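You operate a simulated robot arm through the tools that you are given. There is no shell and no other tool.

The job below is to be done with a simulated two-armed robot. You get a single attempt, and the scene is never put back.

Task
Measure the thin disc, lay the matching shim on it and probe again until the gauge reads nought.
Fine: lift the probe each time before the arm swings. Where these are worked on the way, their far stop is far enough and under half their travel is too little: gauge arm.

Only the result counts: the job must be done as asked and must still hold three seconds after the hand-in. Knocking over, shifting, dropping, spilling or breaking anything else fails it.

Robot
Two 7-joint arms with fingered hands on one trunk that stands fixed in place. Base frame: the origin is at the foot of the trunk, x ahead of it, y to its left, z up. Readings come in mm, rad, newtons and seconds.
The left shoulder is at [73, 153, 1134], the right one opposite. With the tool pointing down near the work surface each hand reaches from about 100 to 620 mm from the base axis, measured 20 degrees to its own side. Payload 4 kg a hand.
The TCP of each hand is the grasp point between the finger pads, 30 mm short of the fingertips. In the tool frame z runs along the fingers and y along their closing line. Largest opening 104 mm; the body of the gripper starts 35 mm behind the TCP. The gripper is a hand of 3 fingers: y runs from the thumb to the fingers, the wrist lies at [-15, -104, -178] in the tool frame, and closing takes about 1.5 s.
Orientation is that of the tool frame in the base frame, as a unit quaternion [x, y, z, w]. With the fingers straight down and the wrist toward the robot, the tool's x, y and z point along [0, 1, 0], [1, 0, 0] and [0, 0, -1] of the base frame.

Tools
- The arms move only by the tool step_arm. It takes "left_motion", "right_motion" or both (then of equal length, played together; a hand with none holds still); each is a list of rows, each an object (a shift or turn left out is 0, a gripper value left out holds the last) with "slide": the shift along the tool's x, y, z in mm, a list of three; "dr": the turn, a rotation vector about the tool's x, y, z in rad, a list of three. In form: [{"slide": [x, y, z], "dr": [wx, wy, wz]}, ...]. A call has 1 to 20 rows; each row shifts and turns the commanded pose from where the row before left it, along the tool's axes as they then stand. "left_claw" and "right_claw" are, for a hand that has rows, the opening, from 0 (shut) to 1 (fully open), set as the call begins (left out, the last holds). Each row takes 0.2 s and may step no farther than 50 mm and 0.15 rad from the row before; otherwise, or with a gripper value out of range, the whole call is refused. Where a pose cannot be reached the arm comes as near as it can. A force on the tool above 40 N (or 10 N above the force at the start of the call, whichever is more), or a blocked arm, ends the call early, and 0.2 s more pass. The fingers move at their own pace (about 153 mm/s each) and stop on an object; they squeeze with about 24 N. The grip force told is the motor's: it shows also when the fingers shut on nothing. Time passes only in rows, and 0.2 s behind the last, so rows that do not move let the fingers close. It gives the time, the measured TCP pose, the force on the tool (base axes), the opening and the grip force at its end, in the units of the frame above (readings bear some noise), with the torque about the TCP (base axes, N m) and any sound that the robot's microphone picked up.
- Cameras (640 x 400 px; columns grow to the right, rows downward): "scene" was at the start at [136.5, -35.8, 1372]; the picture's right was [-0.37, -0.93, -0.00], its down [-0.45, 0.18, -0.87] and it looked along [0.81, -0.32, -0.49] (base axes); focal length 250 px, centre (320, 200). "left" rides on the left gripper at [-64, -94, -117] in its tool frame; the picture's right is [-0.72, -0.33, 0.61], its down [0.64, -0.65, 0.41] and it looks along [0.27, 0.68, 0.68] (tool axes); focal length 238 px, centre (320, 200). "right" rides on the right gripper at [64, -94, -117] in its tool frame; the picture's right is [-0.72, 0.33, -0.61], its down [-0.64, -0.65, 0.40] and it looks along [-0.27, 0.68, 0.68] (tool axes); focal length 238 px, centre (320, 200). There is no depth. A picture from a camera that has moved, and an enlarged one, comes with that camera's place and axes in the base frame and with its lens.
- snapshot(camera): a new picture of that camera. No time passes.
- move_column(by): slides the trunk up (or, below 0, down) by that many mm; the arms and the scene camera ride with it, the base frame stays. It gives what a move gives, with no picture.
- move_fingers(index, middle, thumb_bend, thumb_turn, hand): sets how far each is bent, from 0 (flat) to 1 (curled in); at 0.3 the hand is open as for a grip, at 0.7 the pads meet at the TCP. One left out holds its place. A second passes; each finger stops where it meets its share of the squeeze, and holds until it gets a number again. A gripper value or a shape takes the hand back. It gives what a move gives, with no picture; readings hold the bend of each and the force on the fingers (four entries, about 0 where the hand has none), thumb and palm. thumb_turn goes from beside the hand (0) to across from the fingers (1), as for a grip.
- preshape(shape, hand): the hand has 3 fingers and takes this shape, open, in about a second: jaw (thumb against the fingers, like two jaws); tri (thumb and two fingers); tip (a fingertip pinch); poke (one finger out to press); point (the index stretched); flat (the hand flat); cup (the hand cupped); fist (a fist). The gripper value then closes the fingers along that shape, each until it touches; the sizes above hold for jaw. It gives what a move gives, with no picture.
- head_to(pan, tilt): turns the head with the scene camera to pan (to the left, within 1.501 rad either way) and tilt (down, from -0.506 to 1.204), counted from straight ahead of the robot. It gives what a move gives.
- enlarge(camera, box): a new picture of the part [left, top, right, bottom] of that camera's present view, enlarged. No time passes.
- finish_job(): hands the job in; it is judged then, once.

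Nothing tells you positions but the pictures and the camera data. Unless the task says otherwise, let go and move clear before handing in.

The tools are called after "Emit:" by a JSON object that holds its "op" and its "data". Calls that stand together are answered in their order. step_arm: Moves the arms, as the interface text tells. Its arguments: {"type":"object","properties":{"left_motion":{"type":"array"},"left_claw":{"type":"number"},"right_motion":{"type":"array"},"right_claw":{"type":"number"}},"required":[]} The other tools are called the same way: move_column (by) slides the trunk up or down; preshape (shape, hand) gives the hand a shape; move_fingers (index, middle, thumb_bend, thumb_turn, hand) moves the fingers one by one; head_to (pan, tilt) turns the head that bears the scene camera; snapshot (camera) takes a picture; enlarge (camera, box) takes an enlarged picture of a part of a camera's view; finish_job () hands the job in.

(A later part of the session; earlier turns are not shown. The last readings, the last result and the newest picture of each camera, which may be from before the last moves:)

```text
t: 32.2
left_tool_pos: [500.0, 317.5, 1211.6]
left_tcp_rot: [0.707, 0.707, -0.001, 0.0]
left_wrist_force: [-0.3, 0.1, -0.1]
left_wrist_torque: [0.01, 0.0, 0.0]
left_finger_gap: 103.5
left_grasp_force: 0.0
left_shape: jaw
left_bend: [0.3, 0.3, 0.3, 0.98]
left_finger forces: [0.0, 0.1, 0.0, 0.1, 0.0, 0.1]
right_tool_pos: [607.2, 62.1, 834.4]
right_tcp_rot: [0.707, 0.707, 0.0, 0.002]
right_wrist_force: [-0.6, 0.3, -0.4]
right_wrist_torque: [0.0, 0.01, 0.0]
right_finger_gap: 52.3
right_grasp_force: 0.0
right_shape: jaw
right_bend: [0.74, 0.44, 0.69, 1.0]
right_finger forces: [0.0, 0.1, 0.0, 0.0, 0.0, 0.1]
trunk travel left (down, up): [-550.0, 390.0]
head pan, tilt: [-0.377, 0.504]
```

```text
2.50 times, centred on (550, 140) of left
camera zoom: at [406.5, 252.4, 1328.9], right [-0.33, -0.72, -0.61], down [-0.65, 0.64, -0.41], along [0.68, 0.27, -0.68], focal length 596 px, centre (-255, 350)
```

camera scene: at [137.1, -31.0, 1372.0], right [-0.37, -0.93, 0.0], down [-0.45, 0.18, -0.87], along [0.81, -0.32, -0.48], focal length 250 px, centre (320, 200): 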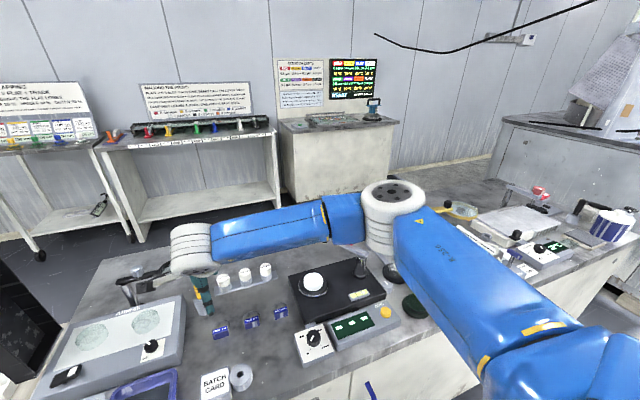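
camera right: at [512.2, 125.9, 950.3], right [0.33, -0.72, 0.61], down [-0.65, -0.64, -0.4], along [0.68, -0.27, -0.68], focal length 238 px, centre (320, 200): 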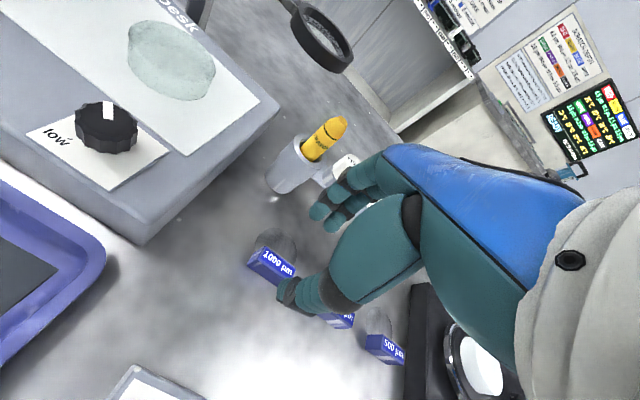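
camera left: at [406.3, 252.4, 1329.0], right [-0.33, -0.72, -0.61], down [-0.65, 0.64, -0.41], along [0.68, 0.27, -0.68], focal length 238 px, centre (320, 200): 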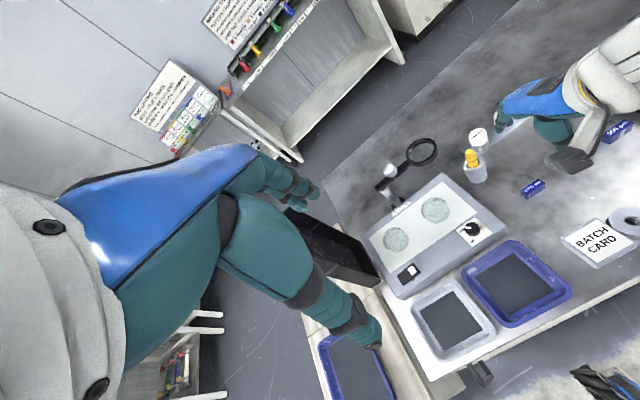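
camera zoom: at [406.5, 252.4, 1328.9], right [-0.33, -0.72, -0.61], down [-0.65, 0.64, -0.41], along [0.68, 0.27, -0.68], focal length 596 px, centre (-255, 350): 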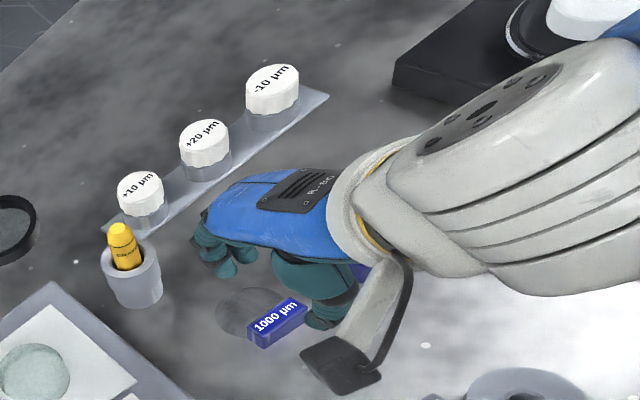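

The hand is above the tag, but the finger bends are uneven. I'll wait a moment to see if they settle.

Emit:
{"op": "step_arm", "data": {"right_motion": [{"slide": [0, 0, 0]}, {"slide": [0, 0, 0]}, {"slide": [0, 0, 0]}]}}

Emit:
{"op": "enlarge", "data": {"camera": "right", "box": [220, 160, 440, 330]}}

Emit:
{"op": "enlarge", "data": {"camera": "left", "box": [520, 120, 620, 200]}}

```text
t: 33.0
left_tool_pos: [499.8, 317.3, 1212.9]
left_tcp_rot: [0.707, 0.707, 0.0, 0.001]
left_wrist_force: [-0.5, -0.7, 0.3]
left_wrist_torque: [-0.02, 0.04, -0.01]
left_finger_gap: 103.6
left_grasp_force: 0.0
left_shape: jaw
left_bend: [0.3, 0.3, 0.3, 0.98]
left_finger forces: [0.1, 0.0, 0.0, 0.1, 0.1, 0.1]
right_tool_pos: [605.6, 61.9, 834.8]
right_tcp_rot: [0.707, 0.707, 0.0, 0.001]
right_wrist_force: [-0.4, 0.5, -0.7]
right_wrist_torque: [0.0, -0.01, -0.03]
right_finger_gap: 52.5
right_grasp_force: 0.0
right_shape: jaw
right_bend: [0.74, 0.44, 0.69, 1.0]
right_finger forces: [0.0, 0.0, 0.0, 0.1, 0.0, 0.0]
trunk travel left (down, up): [-550.0, 390.0]
head pan, tilt: [-0.377, 0.504]
```

```text
2.35 times, centred on (330, 245) of right
camera zoom: at [512.1, 126.0, 950.5], right [0.33, -0.72, 0.61], down [-0.65, -0.64, -0.4], along [0.68, -0.27, -0.68], focal length 561 px, centre (296, 94)
```

zoom: 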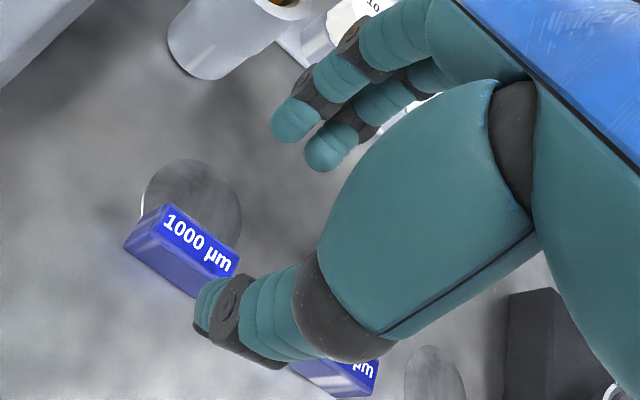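

```text
5.00 times, centred on (570, 160) of left
camera zoom: at [406.5, 252.4, 1328.9], right [-0.33, -0.72, -0.61], down [-0.65, 0.64, -0.41], along [0.68, 0.27, -0.68], focal length 1192 px, centre (-930, 400)
```

zoom: 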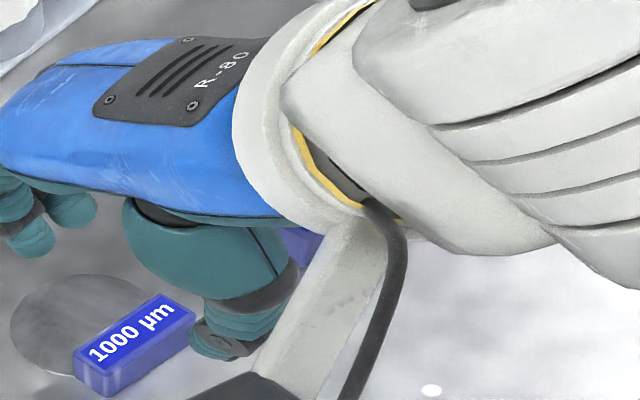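

Thumb tip is on the robot side, fingertips over the clear disc, straddling the tag. Descending further, stopping just above the bench.

Emit:
{"op": "step_arm", "data": {"right_motion": [{"slide": [0, 0, 15]}, {"slide": [0, 0, 15]}, {"slide": [0, 0, 8]}, {"slide": [0, 0, 0]}]}}

Emit:
{"op": "enlarge", "data": {"camera": "right", "box": [200, 180, 400, 340]}}

Emit:
{"op": "enlarge", "data": {"camera": "left", "box": [520, 120, 620, 200]}}

Emit:
{"op": "enlarge", "data": {"camera": "scene", "box": [190, 290, 260, 350]}}

```text
t: 34.0
left_tool_pos: [499.6, 317.1, 1212.2]
left_tcp_rot: [0.707, 0.707, -0.001, 0.0]
left_wrist_force: [-0.3, 0.5, -0.4]
left_wrist_torque: [-0.01, 0.0, 0.01]
left_finger_gap: 103.6
left_grasp_force: 0.0
left_shape: jaw
left_bend: [0.3, 0.3, 0.3, 0.98]
left_finger forces: [0.1, 0.1, 0.0, 0.0, 0.1, 0.0]
right_tool_pos: [606.7, 61.9, 796.7]
right_tcp_rot: [0.707, 0.707, 0.0, 0.0]
right_wrist_force: [-0.7, -0.4, -0.3]
right_wrist_torque: [-0.03, 0.01, -0.03]
right_finger_gap: 52.6
right_grasp_force: 0.1
right_shape: jaw
right_bend: [0.74, 0.44, 0.69, 1.0]
right_finger forces: [0.0, 0.0, 0.0, 0.0, 0.1, 0.0]
trunk travel left (down, up): [-550.0, 390.0]
head pan, tilt: [-0.377, 0.504]
```

```text
2.50 times, centred on (300, 260) of right
camera zoom: at [510.6, 126.3, 912.8], right [0.33, -0.72, 0.61], down [-0.65, -0.64, -0.4], along [0.68, -0.27, -0.68], focal length 596 px, centre (370, 50)
```

zoom: 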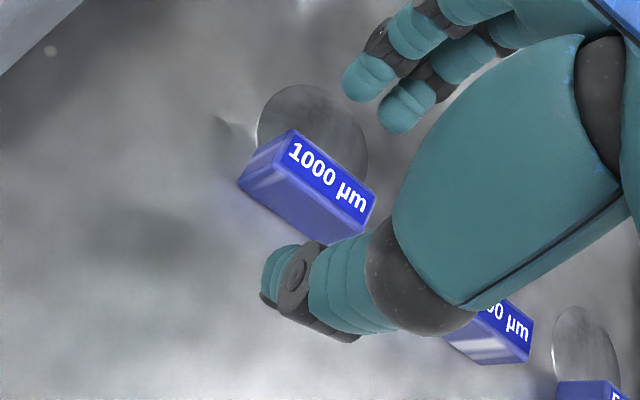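

```text
5.00 times, centred on (570, 160) of left
camera zoom: at [406.5, 252.4, 1328.9], right [-0.33, -0.72, -0.61], down [-0.65, 0.64, -0.41], along [0.68, 0.27, -0.68], focal length 1192 px, centre (-930, 400)
```

zoom: 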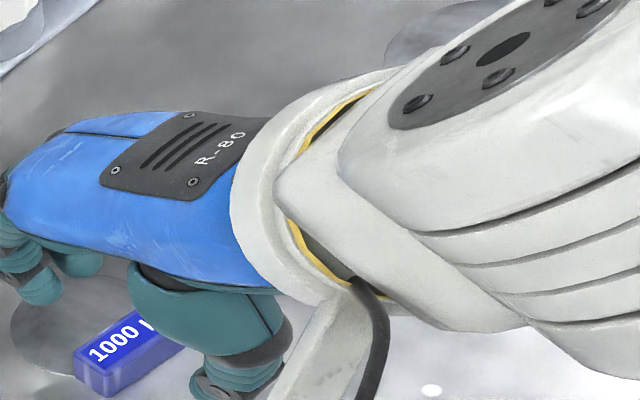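

```text
6.67 times, centred on (225, 320) of scene
camera zoom: at [137.1, -31.5, 1372.0], right [-0.37, -0.93, 0.0], down [-0.45, 0.18, -0.87], along [0.81, -0.32, -0.49], focal length 1667 px, centre (953, -600)
```

zoom: 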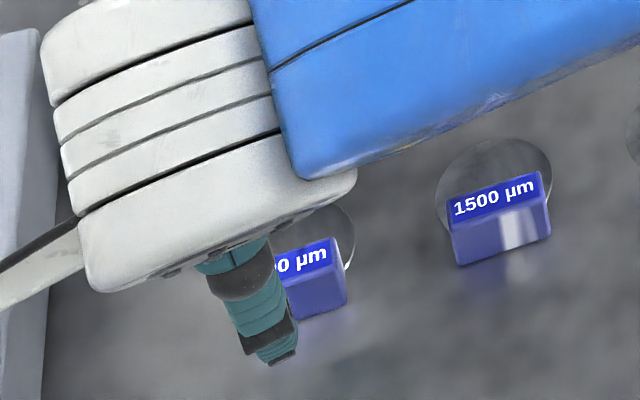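

The fingers straddle the tag well (thumb at x≈571, fingers at x≈628). Lowering the last 13 mm, then closing.

Emit:
{"op": "step_arm", "data": {"right_motion": [{"slide": [-1, 0, 4]}, {"slide": [0, 0, 4]}, {"slide": [0, 0, 3]}, {"slide": [0, 0, 2]}, {"slide": [0, 0, 0]}]}}

Emit:
{"op": "enlarge", "data": {"camera": "right", "box": [200, 180, 400, 340]}}

Emit:
{"op": "enlarge", "data": {"camera": "scene", "box": [190, 290, 260, 350]}}

```text
t: 35.2
left_tool_pos: [500.0, 316.7, 1212.1]
left_tcp_rot: [0.707, 0.707, -0.001, 0.001]
left_wrist_force: [-0.3, 0.0, 0.6]
left_wrist_torque: [0.04, 0.01, 0.0]
left_finger_gap: 103.5
left_grasp_force: 0.1
left_shape: jaw
left_bend: [0.3, 0.3, 0.3, 0.98]
left_finger forces: [0.0, 0.0, 0.0, 0.0, 0.0, 0.0]
right_tool_pos: [608.4, 60.1, 784.8]
right_tcp_rot: [0.708, 0.706, -0.001, 0.001]
right_wrist_force: [-0.6, -0.5, -0.1]
right_wrist_torque: [-0.01, 0.0, -0.02]
right_finger_gap: 52.8
right_grasp_force: 0.0
right_shape: jaw
right_bend: [0.74, 0.44, 0.69, 1.0]
right_finger forces: [0.1, 0.0, 0.0, 0.1, 0.0, 0.0]
trunk travel left (down, up): [-550.0, 390.0]
head pan, tilt: [-0.377, 0.504]
```

```text
2.50 times, centred on (300, 260) of right
camera zoom: at [513.0, 124.2, 899.8], right [0.33, -0.72, 0.61], down [-0.65, -0.64, -0.4], along [0.68, -0.27, -0.68], focal length 596 px, centre (370, 50)
```

zoom: 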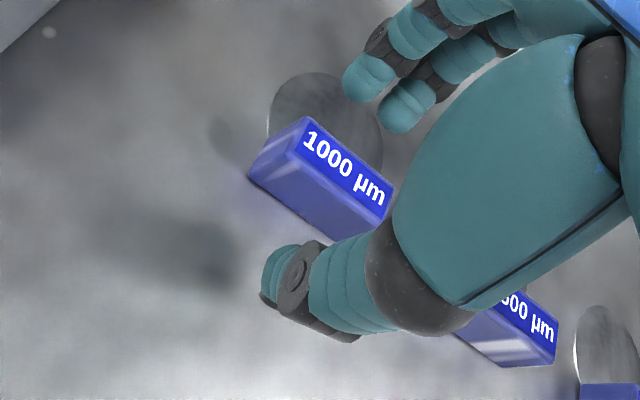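

```text
6.67 times, centred on (225, 320) of scene
camera zoom: at [137.1, -31.5, 1372.0], right [-0.37, -0.93, 0.0], down [-0.45, 0.18, -0.87], along [0.81, -0.32, -0.49], focal length 1667 px, centre (953, -600)
```

zoom: 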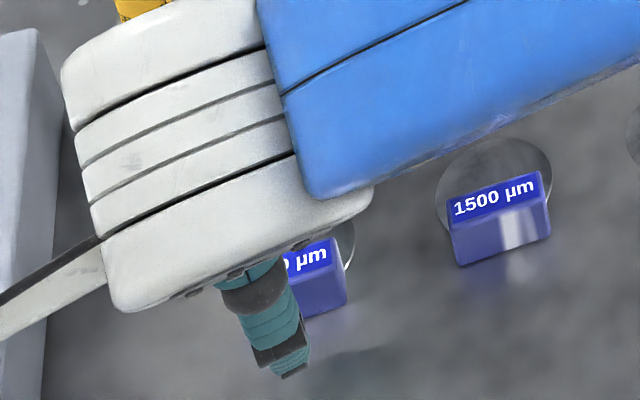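

All clear; closing the jaw on the tag now.

Emit:
{"op": "step_arm", "data": {"right_motion": [{"slide": [0, 0, 0]}, {"slide": [0, 0, 0]}, {"slide": [0, 0, 0]}, {"slide": [0, 0, 0]}, {"slide": [0, 0, 0]}, {"slide": [0, 0, 0]}, {"slide": [0, 0, 0]}, {"slide": [0, 0, 0]}], "right_claw": 0}}

Emit:
{"op": "enlarge", "data": {"camera": "right", "box": [200, 180, 400, 340]}}

Emit:
{"op": "enlarge", "data": {"camera": "scene", "box": [190, 290, 260, 350]}}

Emit:
{"op": "enlarge", "data": {"camera": "left", "box": [510, 120, 630, 220]}}

```text
t: 37.0
left_tool_pos: [500.1, 316.3, 1211.7]
left_tcp_rot: [0.707, 0.707, -0.001, 0.001]
left_wrist_force: [-0.8, -0.1, -0.2]
left_wrist_torque: [0.03, 0.0, 0.0]
left_finger_gap: 103.6
left_grasp_force: 0.1
left_shape: jaw
left_bend: [0.3, 0.3, 0.3, 0.98]
left_finger forces: [0.1, 0.0, 0.1, 0.0, 0.0, 0.0]
right_tool_pos: [607.4, 60.8, 784.6]
right_tcp_rot: [0.707, 0.707, -0.001, 0.001]
right_wrist_force: [-0.9, 0.0, -0.6]
right_wrist_torque: [0.0, 0.0, -0.01]
right_finger_gap: 10.1
right_grasp_force: 23.5
right_shape: jaw
right_bend: [0.72, 0.64, 0.73, 1.0]
right_finger forces: [14.0, 7.5, 0.1, 0.0, 21.7, 0.0]
trunk travel left (down, up): [-550.0, 390.0]
head pan, tilt: [-0.377, 0.504]
```

```text
2.50 times, centred on (300, 260) of right
camera zoom: at [513.0, 124.2, 899.8], right [0.33, -0.72, 0.61], down [-0.65, -0.64, -0.4], along [0.68, -0.27, -0.68], focal length 596 px, centre (370, 50)
```

zoom: 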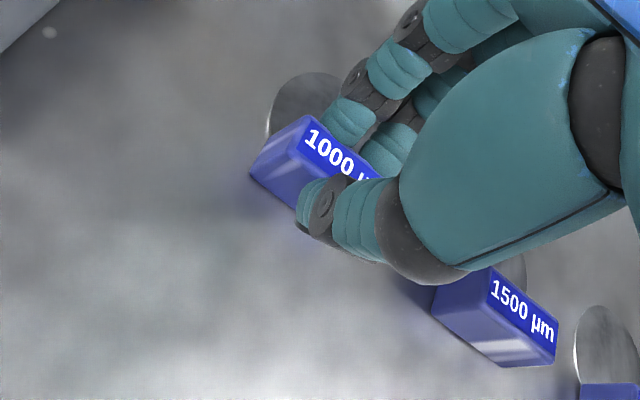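

```text
6.67 times, centred on (225, 320) of scene
camera zoom: at [137.2, -31.5, 1372.0], right [-0.37, -0.93, 0.0], down [-0.45, 0.18, -0.87], along [0.81, -0.32, -0.49], focal length 1667 px, centre (953, -600)
```

zoom: 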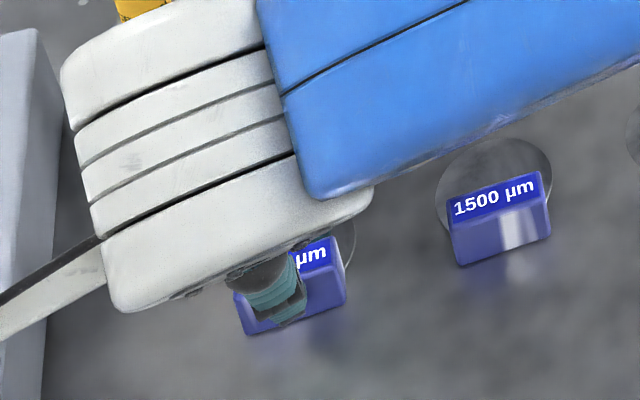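

```text
4.00 times, centred on (570, 170) of left
camera zoom: at [406.5, 252.4, 1328.9], right [-0.33, -0.72, -0.61], down [-0.65, 0.64, -0.41], along [0.68, 0.27, -0.68], focal length 953 px, centre (-680, 320)
```

zoom: 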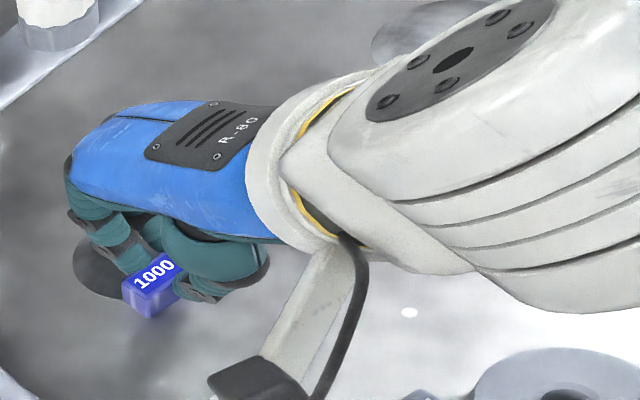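

The tag is gripped (gap about 10 mm, 22 N). Lifting slowly.

Emit:
{"op": "step_arm", "data": {"right_motion": [{"slide": [0, 0, -4]}, {"slide": [0, 0, -6]}, {"slide": [0, 0, -15]}, {"slide": [0, 0, -25]}, {"slide": [0, 0, 0]}]}}

Emit:
{"op": "enlarge", "data": {"camera": "right", "box": [200, 180, 400, 340]}}

Emit:
{"op": "enlarge", "data": {"camera": "scene", "box": [190, 270, 260, 350]}}

Emit:
{"op": "enlarge", "data": {"camera": "left", "box": [510, 110, 610, 210]}}

```text
t: 38.2
left_tool_pos: [500.2, 316.2, 1211.4]
left_tcp_rot: [0.708, 0.707, 0.0, 0.0]
left_wrist_force: [0.1, -0.3, -0.2]
left_wrist_torque: [-0.01, 0.02, 0.01]
left_finger_gap: 103.7
left_grasp_force: 0.1
left_shape: jaw
left_bend: [0.3, 0.3, 0.3, 0.98]
left_finger forces: [0.0, 0.0, 0.0, 0.0, 0.0, 0.0]
right_tool_pos: [607.9, 62.1, 835.7]
right_tcp_rot: [0.708, 0.706, 0.0, 0.001]
right_wrist_force: [-0.2, -0.2, -0.5]
right_wrist_torque: [0.0, 0.05, -0.02]
right_finger_gap: 10.2
right_grasp_force: 24.0
right_shape: jaw
right_bend: [0.72, 0.64, 0.73, 1.0]
right_finger forces: [14.1, 7.6, 0.1, 0.0, 21.7, 0.1]
trunk travel left (down, up): [-550.0, 390.0]
head pan, tilt: [-0.377, 0.504]
```

```text
2.50 times, centred on (300, 260) of right
camera zoom: at [513.2, 125.0, 952.1], right [0.33, -0.72, 0.61], down [-0.65, -0.64, -0.4], along [0.68, -0.27, -0.68], focal length 596 px, centre (370, 50)
```

zoom: 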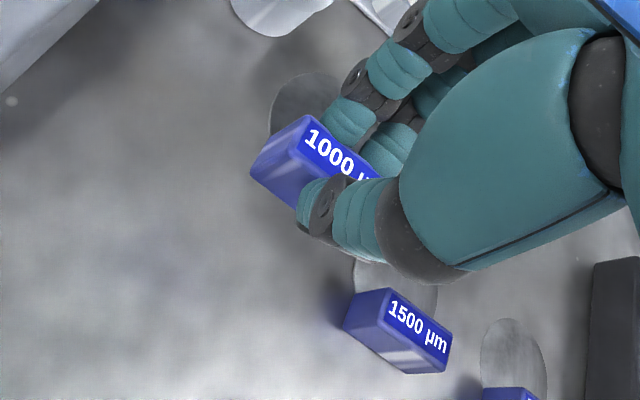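

```text
5.00 times, centred on (225, 310) of scene
camera zoom: at [137.5, -31.6, 1371.9], right [-0.37, -0.93, 0.0], down [-0.45, 0.18, -0.87], along [0.81, -0.32, -0.49], focal length 1250 px, centre (795, -350)
```

zoom: 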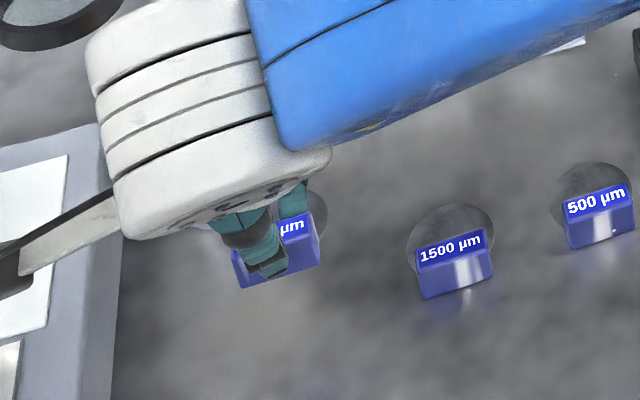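

```text
4.00 times, centred on (560, 160) of left
camera zoom: at [406.9, 252.4, 1328.8], right [-0.33, -0.72, -0.61], down [-0.65, 0.64, -0.41], along [0.68, 0.27, -0.68], focal length 953 px, centre (-640, 360)
```

zoom: 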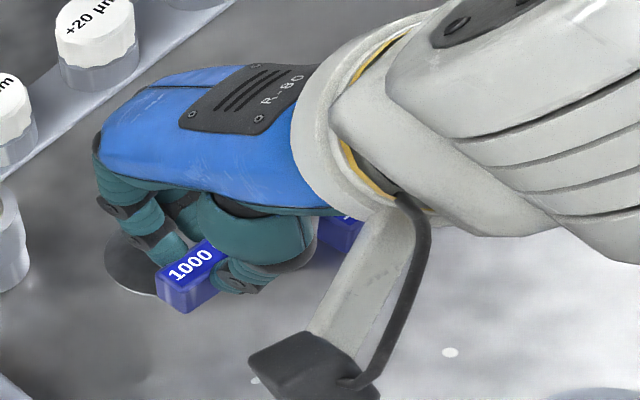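

The shim is securely held and undistorted in the grip. I'll carry it high over to the disc and yaw the hand by 0.7 rad so the tag lies away from the probe.

Emit:
{"op": "step_arm", "data": {"right_motion": [{"slide": [0, 0, -30]}, {"slide": [0, 0, -30]}, {"slide": [0, 0, -25]}, {"slide": [-20, 0, 0]}, {"slide": [-24, 1, 0]}, {"slide": [-24, 1, 0]}, {"slide": [-24, 1, 0]}, {"slide": [-24, 1, 0]}, {"slide": [-24, 1, 0]}, {"slide": [-24, 1, 0]}, {"slide": [-24, 1, 0]}, {"slide": [-24, 1, 0]}, {"slide": [-24, 1, 0]}, {"slide": [-24, 1, 0]}, {"slide": [0, 0, 0]}]}}

Emit:
{"op": "step_arm", "data": {"right_motion": [{"dr": [0, 0, 0.1]}, {"dr": [0, 0, 0.1]}, {"dr": [0, 0, 0.1]}, {"dr": [0, 0, 0.1]}, {"dr": [0, 0, 0.1]}, {"dr": [0, 0, 0.1]}, {"dr": [0, 0, 0.1]}, {"slide": [0, 0, 0]}]}}

Emit:
{"op": "snapshot", "data": {"camera": "right"}}

Emit:
{"op": "snapshot", "data": {"camera": "scene"}}

Emit:
{"op": "snapshot", "data": {"camera": "left"}}

```text
t: 41.4
left_tool_pos: [500.5, 314.6, 1211.3]
left_tcp_rot: [0.707, 0.707, 0.001, 0.0]
left_wrist_force: [-0.6, -0.2, 0.4]
left_wrist_torque: [-0.01, -0.02, 0.03]
left_finger_gap: 103.5
left_grasp_force: 0.0
left_shape: jaw
left_bend: [0.3, 0.3, 0.3, 0.98]
left_finger forces: [0.0, 0.1, 0.0, 0.0, 0.0, 0.0]
right_tool_pos: [612.7, -200.1, 919.0]
right_tcp_rot: [0.707, 0.707, -0.001, 0.0]
right_wrist_force: [0.3, 0.7, -0.3]
right_wrist_torque: [-0.01, 0.03, -0.02]
right_finger_gap: 10.3
right_grasp_force: 24.1
right_shape: jaw
right_bend: [0.72, 0.64, 0.73, 1.0]
right_finger forces: [14.0, 7.7, 0.0, 0.0, 21.6, 0.0]
trunk travel left (down, up): [-550.0, 390.0]
head pan, tilt: [-0.377, 0.504]
```

```text
t: 43.2
left_tool_pos: [499.8, 315.5, 1211.5]
left_tcp_rot: [0.707, 0.708, 0.0, 0.001]
left_wrist_force: [0.2, -0.3, 0.2]
left_wrist_torque: [-0.01, -0.01, 0.0]
left_finger_gap: 103.6
left_grasp_force: 0.0
left_shape: jaw
left_bend: [0.3, 0.3, 0.3, 0.98]
left_finger forces: [0.0, 0.0, 0.0, 0.0, 0.0, 0.0]
right_tool_pos: [616.6, -199.4, 918.9]
right_tcp_rot: [0.907, 0.421, 0.0, 0.0]
right_wrist_force: [0.3, 0.4, -1.0]
right_wrist_torque: [0.03, 0.0, 0.02]
right_finger_gap: 10.3
right_grasp_force: 23.6
right_shape: jaw
right_bend: [0.72, 0.64, 0.73, 1.0]
right_finger forces: [14.0, 7.7, 0.0, 0.0, 21.6, 0.0]
trunk travel left (down, up): [-550.0, 390.0]
head pan, tilt: [-0.377, 0.504]
```

```text
taken
camera right: at [585.4, -90.3, 1034.8], right [-0.22, -0.76, 0.61], down [-0.91, -0.07, -0.4], along [0.35, -0.65, -0.68], focal length 238 px, centre (320, 200)
```

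right: 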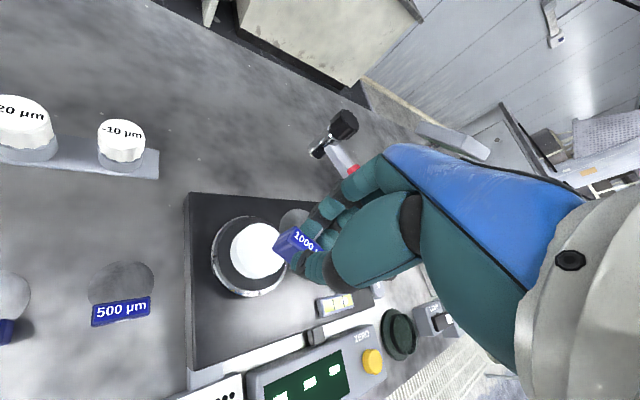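

```text
taken
camera scene: at [137.0, -33.0, 1372.0], right [-0.37, -0.93, 0.0], down [-0.45, 0.18, -0.87], along [0.81, -0.32, -0.49], focal length 250 px, centre (320, 200)
```

scene: 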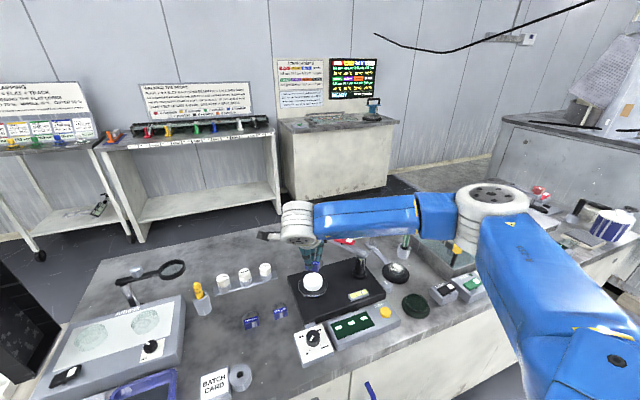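

```text
taken
camera left: at [406.4, 251.8, 1329.1], right [-0.33, -0.72, -0.61], down [-0.65, 0.64, -0.41], along [0.68, 0.27, -0.68], focal length 238 px, centre (320, 200)
```

left: 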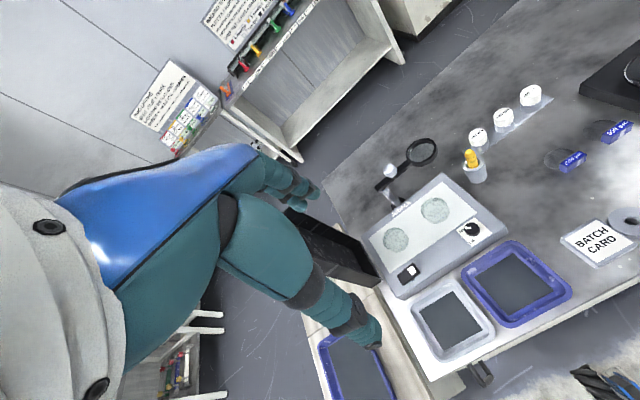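

The shim is above the disc with the tag turned as planned. I'll enlarge to refine the disc centre before lowering.

Emit:
{"op": "enlarge", "data": {"camera": "right", "box": [200, 190, 350, 310]}}

Emit:
{"op": "enlarge", "data": {"camera": "scene", "box": [280, 230, 350, 310]}}

```text
3.33 times, centred on (275, 250) of right
camera zoom: at [585.4, -90.3, 1034.8], right [-0.22, -0.76, 0.61], down [-0.91, -0.07, -0.4], along [0.35, -0.65, -0.68], focal length 794 px, centre (470, 33)
```

zoom: 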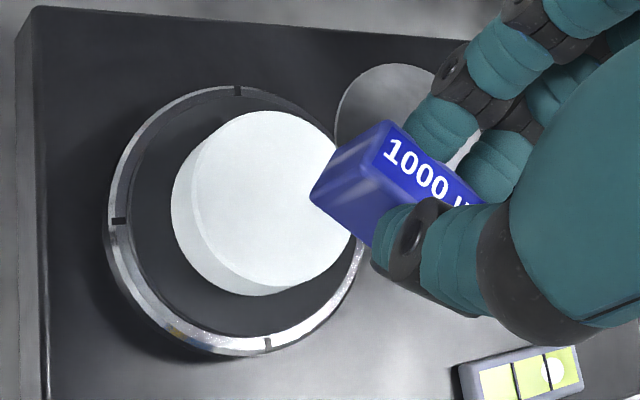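

```text
5.00 times, centred on (315, 270) of scene
camera zoom: at [137.0, -33.0, 1372.0], right [-0.37, -0.93, 0.0], down [-0.45, 0.18, -0.87], along [0.81, -0.32, -0.49], focal length 1250 px, centre (345, -150)
```

zoom: 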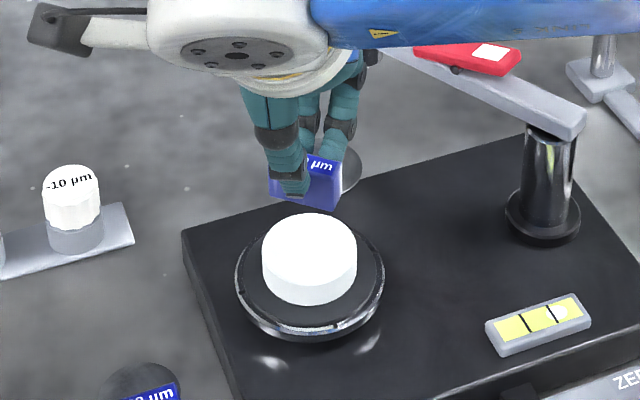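

The estimates put the white disc centre at about (632, -205, 823) and the shim centre just above it. Lowering to about 10 mm above the disc to check alignment.

Emit:
{"op": "step_arm", "data": {"right_motion": [{"slide": [1.5, -1.3, 10]}, {"slide": [0, 0, 15]}, {"slide": [0, 0, 12]}, {"slide": [0, 0, 6]}, {"slide": [0, 0, 0]}]}}

Emit:
{"op": "enlarge", "data": {"camera": "right", "box": [200, 190, 350, 310]}}

Emit:
{"op": "enlarge", "data": {"camera": "scene", "box": [290, 240, 340, 300]}}

```text
t: 44.4
left_tool_pos: [499.9, 316.3, 1211.3]
left_tcp_rot: [0.707, 0.707, -0.001, 0.001]
left_wrist_force: [-0.2, -0.3, 0.3]
left_wrist_torque: [-0.01, 0.0, -0.01]
left_finger_gap: 103.8
left_grasp_force: 0.1
left_shape: jaw
left_bend: [0.3, 0.3, 0.3, 0.98]
left_finger forces: [0.0, 0.1, 0.0, 0.0, 0.0, 0.0]
right_tool_pos: [616.3, -198.3, 876.7]
right_tcp_rot: [0.907, 0.42, 0.0, 0.001]
right_wrist_force: [0.6, -0.2, 0.3]
right_wrist_torque: [-0.01, 0.0, -0.01]
right_finger_gap: 10.4
right_grasp_force: 24.1
right_shape: jaw
right_bend: [0.72, 0.64, 0.73, 1.0]
right_finger forces: [14.0, 7.6, 0.0, 0.0, 21.6, 0.1]
trunk travel left (down, up): [-550.0, 390.0]
head pan, tilt: [-0.377, 0.504]
```

```text
3.33 times, centred on (275, 250) of right
camera zoom: at [585.8, -89.1, 992.3], right [-0.21, -0.76, 0.61], down [-0.91, -0.07, -0.4], along [0.35, -0.65, -0.68], focal length 794 px, centre (470, 33)
```

zoom: 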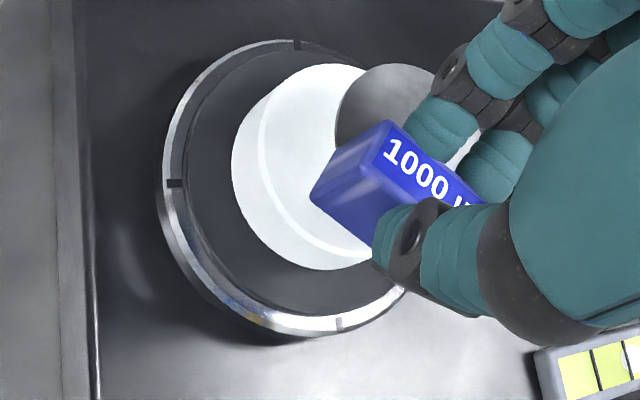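

```text
6.67 times, centred on (315, 270) of scene
camera zoom: at [137.1, -32.9, 1372.0], right [-0.37, -0.93, 0.0], down [-0.45, 0.18, -0.87], along [0.81, -0.32, -0.49], focal length 1667 px, centre (353, -267)
```

zoom: 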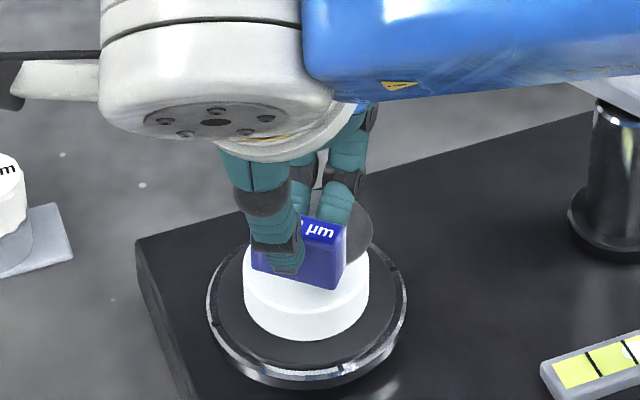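

Alignment is nearly right; the shim sits about 4 mm toward −y of centre. I'll nudge it and lower further.

Emit:
{"op": "step_arm", "data": {"right_motion": [{"slide": [3.7, -1.8, 0]}, {"slide": [0, 0, 4]}, {"slide": [0, 0, 3]}, {"slide": [0, 0, 1.5]}, {"slide": [0, 0, 0]}]}}

Emit:
{"op": "enlarge", "data": {"camera": "right", "box": [200, 190, 350, 310]}}

Emit:
{"op": "enlarge", "data": {"camera": "scene", "box": [290, 240, 340, 300]}}

```text
t: 45.6
left_tool_pos: [499.4, 315.9, 1213.1]
left_tcp_rot: [0.707, 0.707, -0.001, 0.001]
left_wrist_force: [0.5, 0.3, 0.1]
left_wrist_torque: [0.0, -0.02, 0.0]
left_finger_gap: 103.6
left_grasp_force: 0.0
left_shape: jaw
left_bend: [0.3, 0.3, 0.3, 0.98]
left_finger forces: [0.1, 0.0, 0.0, 0.0, 0.1, 0.1]
right_tool_pos: [618.0, -195.2, 869.5]
right_tcp_rot: [0.907, 0.421, 0.001, 0.001]
right_wrist_force: [0.2, 0.1, -0.5]
right_wrist_torque: [0.01, 0.0, -0.03]
right_finger_gap: 10.4
right_grasp_force: 24.5
right_shape: jaw
right_bend: [0.72, 0.64, 0.73, 1.0]
right_finger forces: [14.0, 7.6, 0.0, 0.0, 21.6, 0.0]
trunk travel left (down, up): [-550.0, 390.0]
head pan, tilt: [-0.377, 0.504]
```

```text
3.33 times, centred on (275, 250) of right
camera zoom: at [586.8, -84.9, 984.1], right [-0.21, -0.76, 0.61], down [-0.91, -0.07, -0.4], along [0.35, -0.65, -0.68], focal length 794 px, centre (470, 33)
```

zoom: 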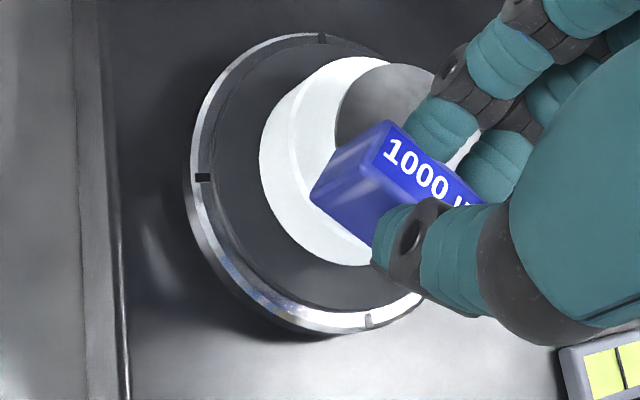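

```text
6.67 times, centred on (315, 270) of scene
camera zoom: at [137.1, -32.9, 1372.0], right [-0.37, -0.93, 0.0], down [-0.45, 0.18, -0.87], along [0.81, -0.32, -0.49], focal length 1667 px, centre (353, -267)
```

zoom: 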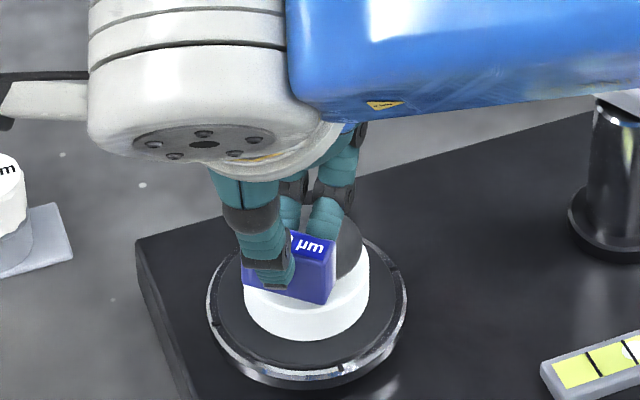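

Shim is a few mm above the disc now. Lowering in fine steps, watching for contact force.

Emit:
{"op": "step_arm", "data": {"right_motion": [{"slide": [0, 0, 1.5]}, {"slide": [0, 0, 1.5]}, {"slide": [0, 0, 1]}, {"slide": [0, 0, 0]}]}}

Emit:
{"op": "enlarge", "data": {"camera": "scene", "box": [300, 255, 330, 285]}}

Emit:
{"op": "enlarge", "data": {"camera": "right", "box": [240, 190, 310, 260]}}

```text
t: 46.6
left_tool_pos: [500.6, 316.8, 1211.3]
left_tcp_rot: [0.707, 0.707, -0.001, 0.001]
left_wrist_force: [0.0, 0.6, 0.8]
left_wrist_torque: [0.02, 0.01, 0.03]
left_finger_gap: 103.8
left_grasp_force: 0.1
left_shape: jaw
left_bend: [0.3, 0.3, 0.3, 0.98]
left_finger forces: [0.1, 0.0, 0.1, 0.0, 0.0, 0.0]
right_tool_pos: [617.2, -194.4, 863.8]
right_tcp_rot: [0.907, 0.422, -0.001, 0.0]
right_wrist_force: [1.2, 0.5, -0.3]
right_wrist_torque: [-0.02, 0.0, -0.01]
right_finger_gap: 10.4
right_grasp_force: 23.6
right_shape: jaw
right_bend: [0.72, 0.64, 0.73, 1.0]
right_finger forces: [14.0, 7.6, 0.0, 0.0, 21.5, 0.1]
trunk travel left (down, up): [-550.0, 390.0]
head pan, tilt: [-0.377, 0.504]
```

```text
13.33 times, centred on (315, 270) of scene
camera zoom: at [137.1, -32.9, 1372.0], right [-0.37, -0.93, 0.0], down [-0.45, 0.18, -0.87], along [0.81, -0.32, -0.49], focal length 3335 px, centre (387, -733)
```

zoom: 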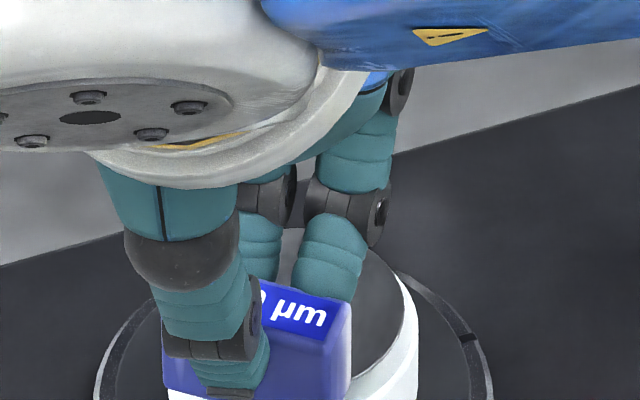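

```text
5.71 times, centred on (275, 225) of right
camera zoom: at [586.2, -84.4, 979.1], right [-0.21, -0.76, 0.61], down [-0.91, -0.07, -0.4], along [0.35, -0.65, -0.68], focal length 1362 px, centre (577, 57)
```

zoom: 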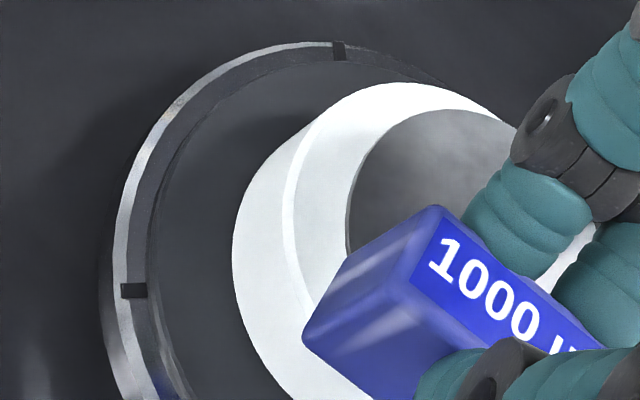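

Still no contact force; continuing down 1 mm at a time.

Emit:
{"op": "step_arm", "data": {"right_motion": [{"slide": [0, 0, 1]}, {"slide": [0, 0, 1]}, {"slide": [0, 0, 0]}]}}

Emit:
{"op": "enlarge", "data": {"camera": "right", "box": [240, 190, 310, 260]}}

Emit:
{"op": "enlarge", "data": {"camera": "scene", "box": [300, 260, 330, 290]}}

```text
t: 47.4
left_tool_pos: [499.4, 315.9, 1211.9]
left_tcp_rot: [0.707, 0.707, -0.001, 0.0]
left_wrist_force: [0.1, -0.1, 0.4]
left_wrist_torque: [0.0, 0.01, -0.04]
left_finger_gap: 103.5
left_grasp_force: 0.0
left_shape: jaw
left_bend: [0.3, 0.3, 0.3, 0.98]
left_finger forces: [0.1, 0.0, 0.1, 0.0, 0.1, 0.1]
right_tool_pos: [617.1, -193.8, 861.9]
right_tcp_rot: [0.907, 0.421, 0.0, 0.001]
right_wrist_force: [-0.1, 0.4, -1.1]
right_wrist_torque: [0.0, -0.01, 0.03]
right_finger_gap: 10.5
right_grasp_force: 23.7
right_shape: jaw
right_bend: [0.72, 0.64, 0.73, 1.0]
right_finger forces: [14.0, 7.7, 0.1, 0.1, 21.6, 0.1]
trunk travel left (down, up): [-550.0, 390.0]
head pan, tilt: [-0.377, 0.504]
```

```text
5.71 times, centred on (275, 225) of right
camera zoom: at [586.2, -84.4, 977.5], right [-0.21, -0.76, 0.61], down [-0.91, -0.07, -0.4], along [0.35, -0.65, -0.68], focal length 1362 px, centre (577, 57)
```

zoom: 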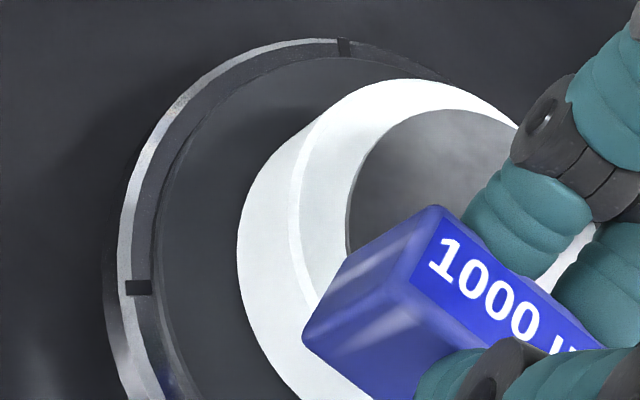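

```text
13.33 times, centred on (315, 275) of scene
camera zoom: at [137.1, -32.9, 1372.0], right [-0.37, -0.93, 0.0], down [-0.45, 0.18, -0.87], along [0.81, -0.32, -0.49], focal length 3335 px, centre (387, -800)
```

zoom: 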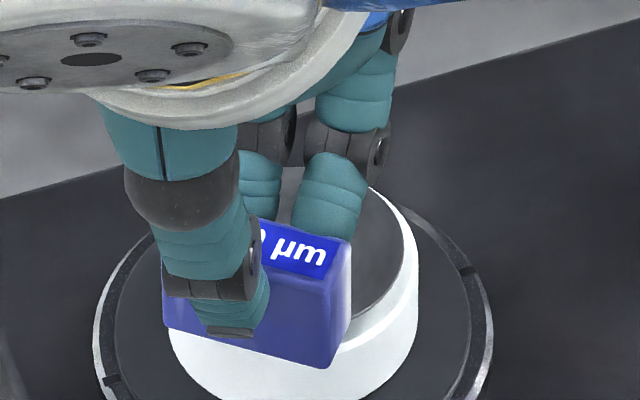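

Still free; the shim seems 1–4 mm above. Continuing.

Emit:
{"op": "step_arm", "data": {"right_motion": [{"slide": [0, 0, 1]}, {"slide": [0, 0, 1]}, {"slide": [0, 0, 0]}]}}

Emit:
{"op": "enlarge", "data": {"camera": "scene", "box": [300, 260, 330, 290]}}

```text
t: 48.2
left_tool_pos: [499.9, 315.0, 1211.5]
left_tcp_rot: [0.707, 0.707, -0.001, 0.0]
left_wrist_force: [-0.3, -0.4, -1.0]
left_wrist_torque: [0.01, -0.02, 0.0]
left_finger_gap: 103.4
left_grasp_force: 0.2
left_shape: jaw
left_bend: [0.3, 0.3, 0.3, 0.98]
left_finger forces: [0.0, 0.0, 0.0, 0.1, 0.1, 0.0]
right_tool_pos: [615.5, -193.3, 859.6]
right_tcp_rot: [0.907, 0.421, 0.001, 0.001]
right_wrist_force: [0.3, -0.4, -0.9]
right_wrist_torque: [-0.02, 0.0, 0.02]
right_finger_gap: 9.9
right_grasp_force: 23.7
right_shape: jaw
right_bend: [0.72, 0.64, 0.73, 1.0]
right_finger forces: [13.9, 7.6, 0.1, 0.0, 21.6, 0.0]
trunk travel left (down, up): [-550.0, 390.0]
head pan, tilt: [-0.377, 0.504]
```

```text
13.33 times, centred on (315, 275) of scene
camera zoom: at [137.1, -32.9, 1372.0], right [-0.37, -0.93, 0.0], down [-0.45, 0.18, -0.87], along [0.81, -0.32, -0.49], focal length 3335 px, centre (387, -800)
```

zoom: 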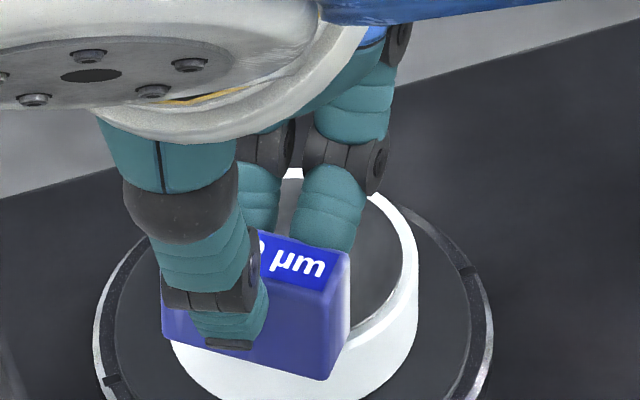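

By the scene camera the tag's bottom edge is at about z 820, so contact should be imminent. Two more mm.

Emit:
{"op": "step_arm", "data": {"right_motion": [{"slide": [0, 0, 1]}, {"slide": [0, 0, 1]}, {"slide": [0, 0, 0]}]}}

Emit:
{"op": "enlarge", "data": {"camera": "scene", "box": [300, 260, 330, 290]}}

Emit:
{"op": "enlarge", "data": {"camera": "right", "box": [240, 190, 310, 260]}}

```text
t: 49.0
left_tool_pos: [499.3, 317.4, 1213.0]
left_tcp_rot: [0.707, 0.707, 0.0, 0.001]
left_wrist_force: [-0.4, -0.3, 0.3]
left_wrist_torque: [0.04, 0.03, 0.03]
left_finger_gap: 103.6
left_grasp_force: 0.0
left_shape: jaw
left_bend: [0.3, 0.3, 0.3, 0.98]
left_finger forces: [0.1, 0.0, 0.1, 0.0, 0.0, 0.0]
right_tool_pos: [616.5, -194.1, 858.0]
right_tcp_rot: [0.907, 0.421, 0.001, 0.0]
right_wrist_force: [1.0, -0.3, -0.9]
right_wrist_torque: [-0.01, 0.02, -0.02]
right_finger_gap: 10.3
right_grasp_force: 24.0
right_shape: jaw
right_bend: [0.72, 0.64, 0.73, 1.0]
right_finger forces: [14.0, 7.6, 0.0, 0.0, 21.6, 0.0]
trunk travel left (down, up): [-550.0, 390.0]
head pan, tilt: [-0.377, 0.504]
```

```text
13.33 times, centred on (315, 275) of scene
camera zoom: at [137.1, -32.9, 1372.0], right [-0.37, -0.93, 0.0], down [-0.45, 0.18, -0.87], along [0.81, -0.32, -0.49], focal length 3335 px, centre (387, -800)
```

zoom: 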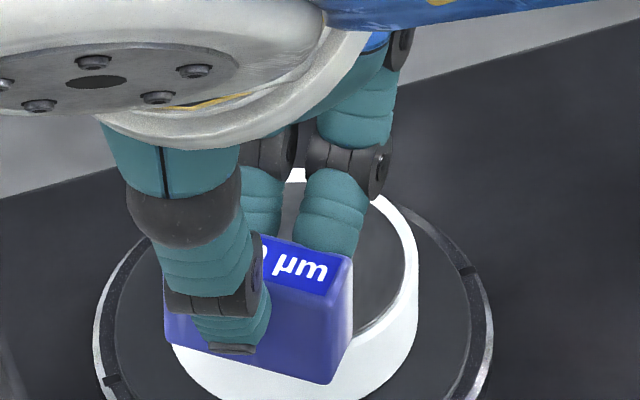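

```text
5.71 times, centred on (275, 225) of right
camera zoom: at [585.5, -84.4, 973.6], right [-0.21, -0.76, 0.61], down [-0.91, -0.07, -0.4], along [0.35, -0.65, -0.68], focal length 1362 px, centre (577, 57)
```

zoom: 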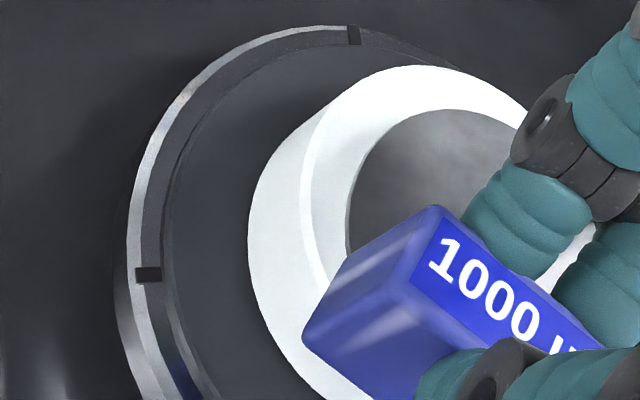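

Still floating slightly. Continuing down.

Emit:
{"op": "step_arm", "data": {"right_motion": [{"slide": [0, 0, 1]}, {"slide": [0, 0, 1]}, {"slide": [0, 0, 0]}]}}

Emit:
{"op": "enlarge", "data": {"camera": "scene", "box": [300, 260, 330, 290]}}

```text
t: 49.8
left_tool_pos: [500.2, 315.9, 1211.5]
left_tcp_rot: [0.708, 0.707, 0.0, 0.001]
left_wrist_force: [0.2, -0.3, 0.7]
left_wrist_torque: [0.04, -0.02, 0.01]
left_finger_gap: 103.5
left_grasp_force: 0.1
left_shape: jaw
left_bend: [0.3, 0.3, 0.3, 0.98]
left_finger forces: [0.0, 0.1, 0.0, 0.0, 0.0, 0.0]
right_tool_pos: [617.7, -194.3, 857.1]
right_tcp_rot: [0.907, 0.421, 0.001, 0.0]
right_wrist_force: [-0.1, 0.0, -1.3]
right_wrist_torque: [0.02, -0.03, 0.02]
right_finger_gap: 10.3
right_grasp_force: 23.9
right_shape: jaw
right_bend: [0.72, 0.64, 0.73, 1.0]
right_finger forces: [14.0, 7.7, 0.0, 0.1, 21.6, 0.0]
trunk travel left (down, up): [-550.0, 390.0]
head pan, tilt: [-0.377, 0.504]
```

```text
13.33 times, centred on (315, 275) of scene
camera zoom: at [137.1, -32.9, 1372.0], right [-0.37, -0.93, 0.0], down [-0.45, 0.18, -0.87], along [0.81, -0.32, -0.49], focal length 3335 px, centre (387, -800)
```

zoom: 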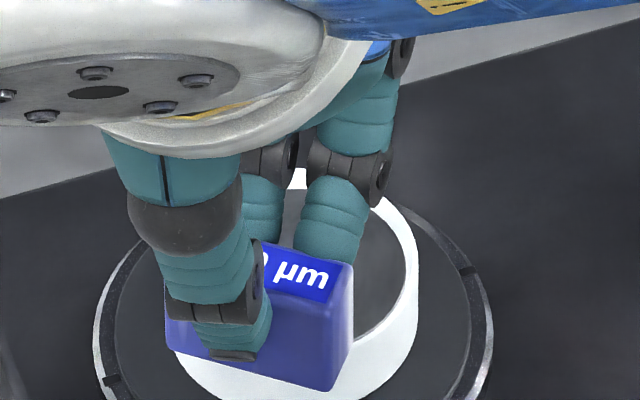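

No contact yet; going on.

Emit:
{"op": "step_arm", "data": {"right_motion": [{"slide": [0, 0, 1]}, {"slide": [0, 0, 1]}, {"slide": [0, 0, 0]}]}}

Emit:
{"op": "enlarge", "data": {"camera": "right", "box": [240, 190, 310, 260]}}

```text
t: 50.6
left_tool_pos: [499.5, 315.6, 1213.4]
left_tcp_rot: [0.707, 0.707, 0.0, 0.0]
left_wrist_force: [0.5, 0.8, 0.0]
left_wrist_torque: [0.02, 0.02, 0.02]
left_finger_gap: 103.6
left_grasp_force: 0.1
left_shape: jaw
left_bend: [0.3, 0.3, 0.3, 0.98]
left_finger forces: [0.0, 0.0, 0.1, 0.0, 0.0, 0.1]
right_tool_pos: [618.0, -194.4, 853.1]
right_tcp_rot: [0.907, 0.421, 0.001, 0.001]
right_wrist_force: [0.3, 0.4, -0.4]
right_wrist_torque: [0.01, -0.01, 0.0]
right_finger_gap: 10.4
right_grasp_force: 23.7
right_shape: jaw
right_bend: [0.72, 0.64, 0.73, 1.0]
right_finger forces: [13.9, 7.6, 0.1, 0.0, 21.6, 0.0]
trunk travel left (down, up): [-550.0, 390.0]
head pan, tilt: [-0.377, 0.504]
```

```text
5.71 times, centred on (275, 225) of right
camera zoom: at [586.1, -84.4, 969.3], right [-0.21, -0.76, 0.61], down [-0.91, -0.07, -0.4], along [0.35, -0.65, -0.68], focal length 1362 px, centre (577, 57)
```

zoom: 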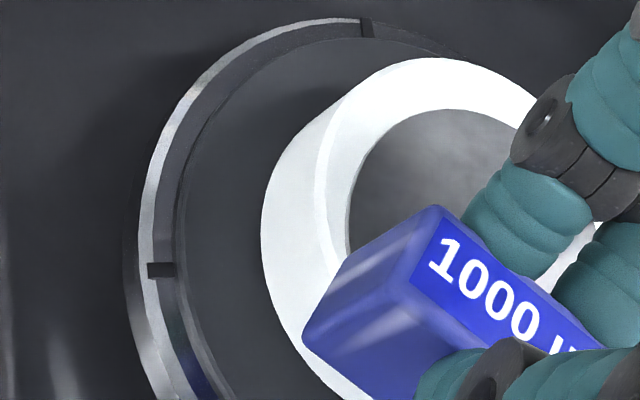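

The shim should shift about 2 mm toward +x to be better centred; I'll do that and keep lowering.

Emit:
{"op": "step_arm", "data": {"right_motion": [{"slide": [0.5, 2.2, 0]}, {"slide": [0, 0, 1]}, {"slide": [0, 0, 1]}, {"slide": [0, 0, 0]}]}}

Emit:
{"op": "enlarge", "data": {"camera": "scene", "box": [300, 260, 330, 290]}}

Emit:
{"op": "enlarge", "data": {"camera": "right", "box": [240, 190, 310, 260]}}

```text
t: 51.6
left_tool_pos: [500.0, 315.1, 1212.4]
left_tcp_rot: [0.707, 0.707, -0.001, 0.001]
left_wrist_force: [0.5, 0.6, 0.3]
left_wrist_torque: [-0.03, -0.02, 0.04]
left_finger_gap: 103.6
left_grasp_force: 0.1
left_shape: jaw
left_bend: [0.3, 0.3, 0.3, 0.98]
left_finger forces: [0.1, 0.0, 0.0, 0.1, 0.0, 0.1]
right_tool_pos: [619.6, -193.6, 851.5]
right_tcp_rot: [0.907, 0.421, 0.0, 0.001]
right_wrist_force: [0.1, 0.3, 3.1]
right_wrist_torque: [-0.02, 0.03, -0.02]
right_finger_gap: 10.2
right_grasp_force: 24.2
right_shape: jaw
right_bend: [0.72, 0.64, 0.73, 1.0]
right_finger forces: [14.4, 7.9, 0.0, 0.0, 22.2, 0.0]
trunk travel left (down, up): [-550.0, 390.0]
head pan, tilt: [-0.377, 0.504]
```

```text
13.33 times, centred on (315, 275) of scene
camera zoom: at [136.6, -32.7, 1372.1], right [-0.37, -0.93, 0.0], down [-0.45, 0.18, -0.87], along [0.81, -0.32, -0.48], focal length 3335 px, centre (387, -800)
```

zoom: 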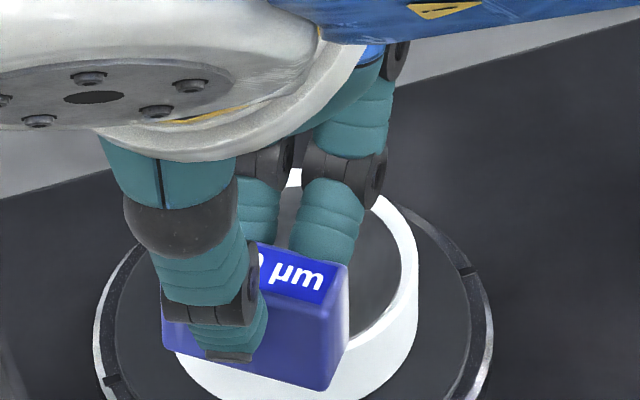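

```text
5.71 times, centred on (275, 225) of right
camera zoom: at [588.1, -84.5, 968.1], right [-0.22, -0.76, 0.61], down [-0.91, -0.07, -0.41], along [0.35, -0.65, -0.68], focal length 1362 px, centre (577, 57)
```

zoom: 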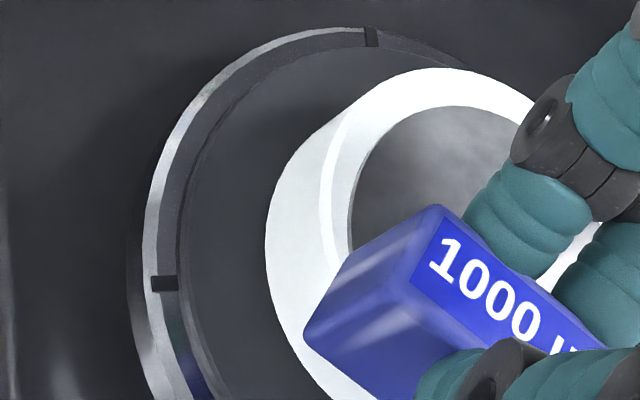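

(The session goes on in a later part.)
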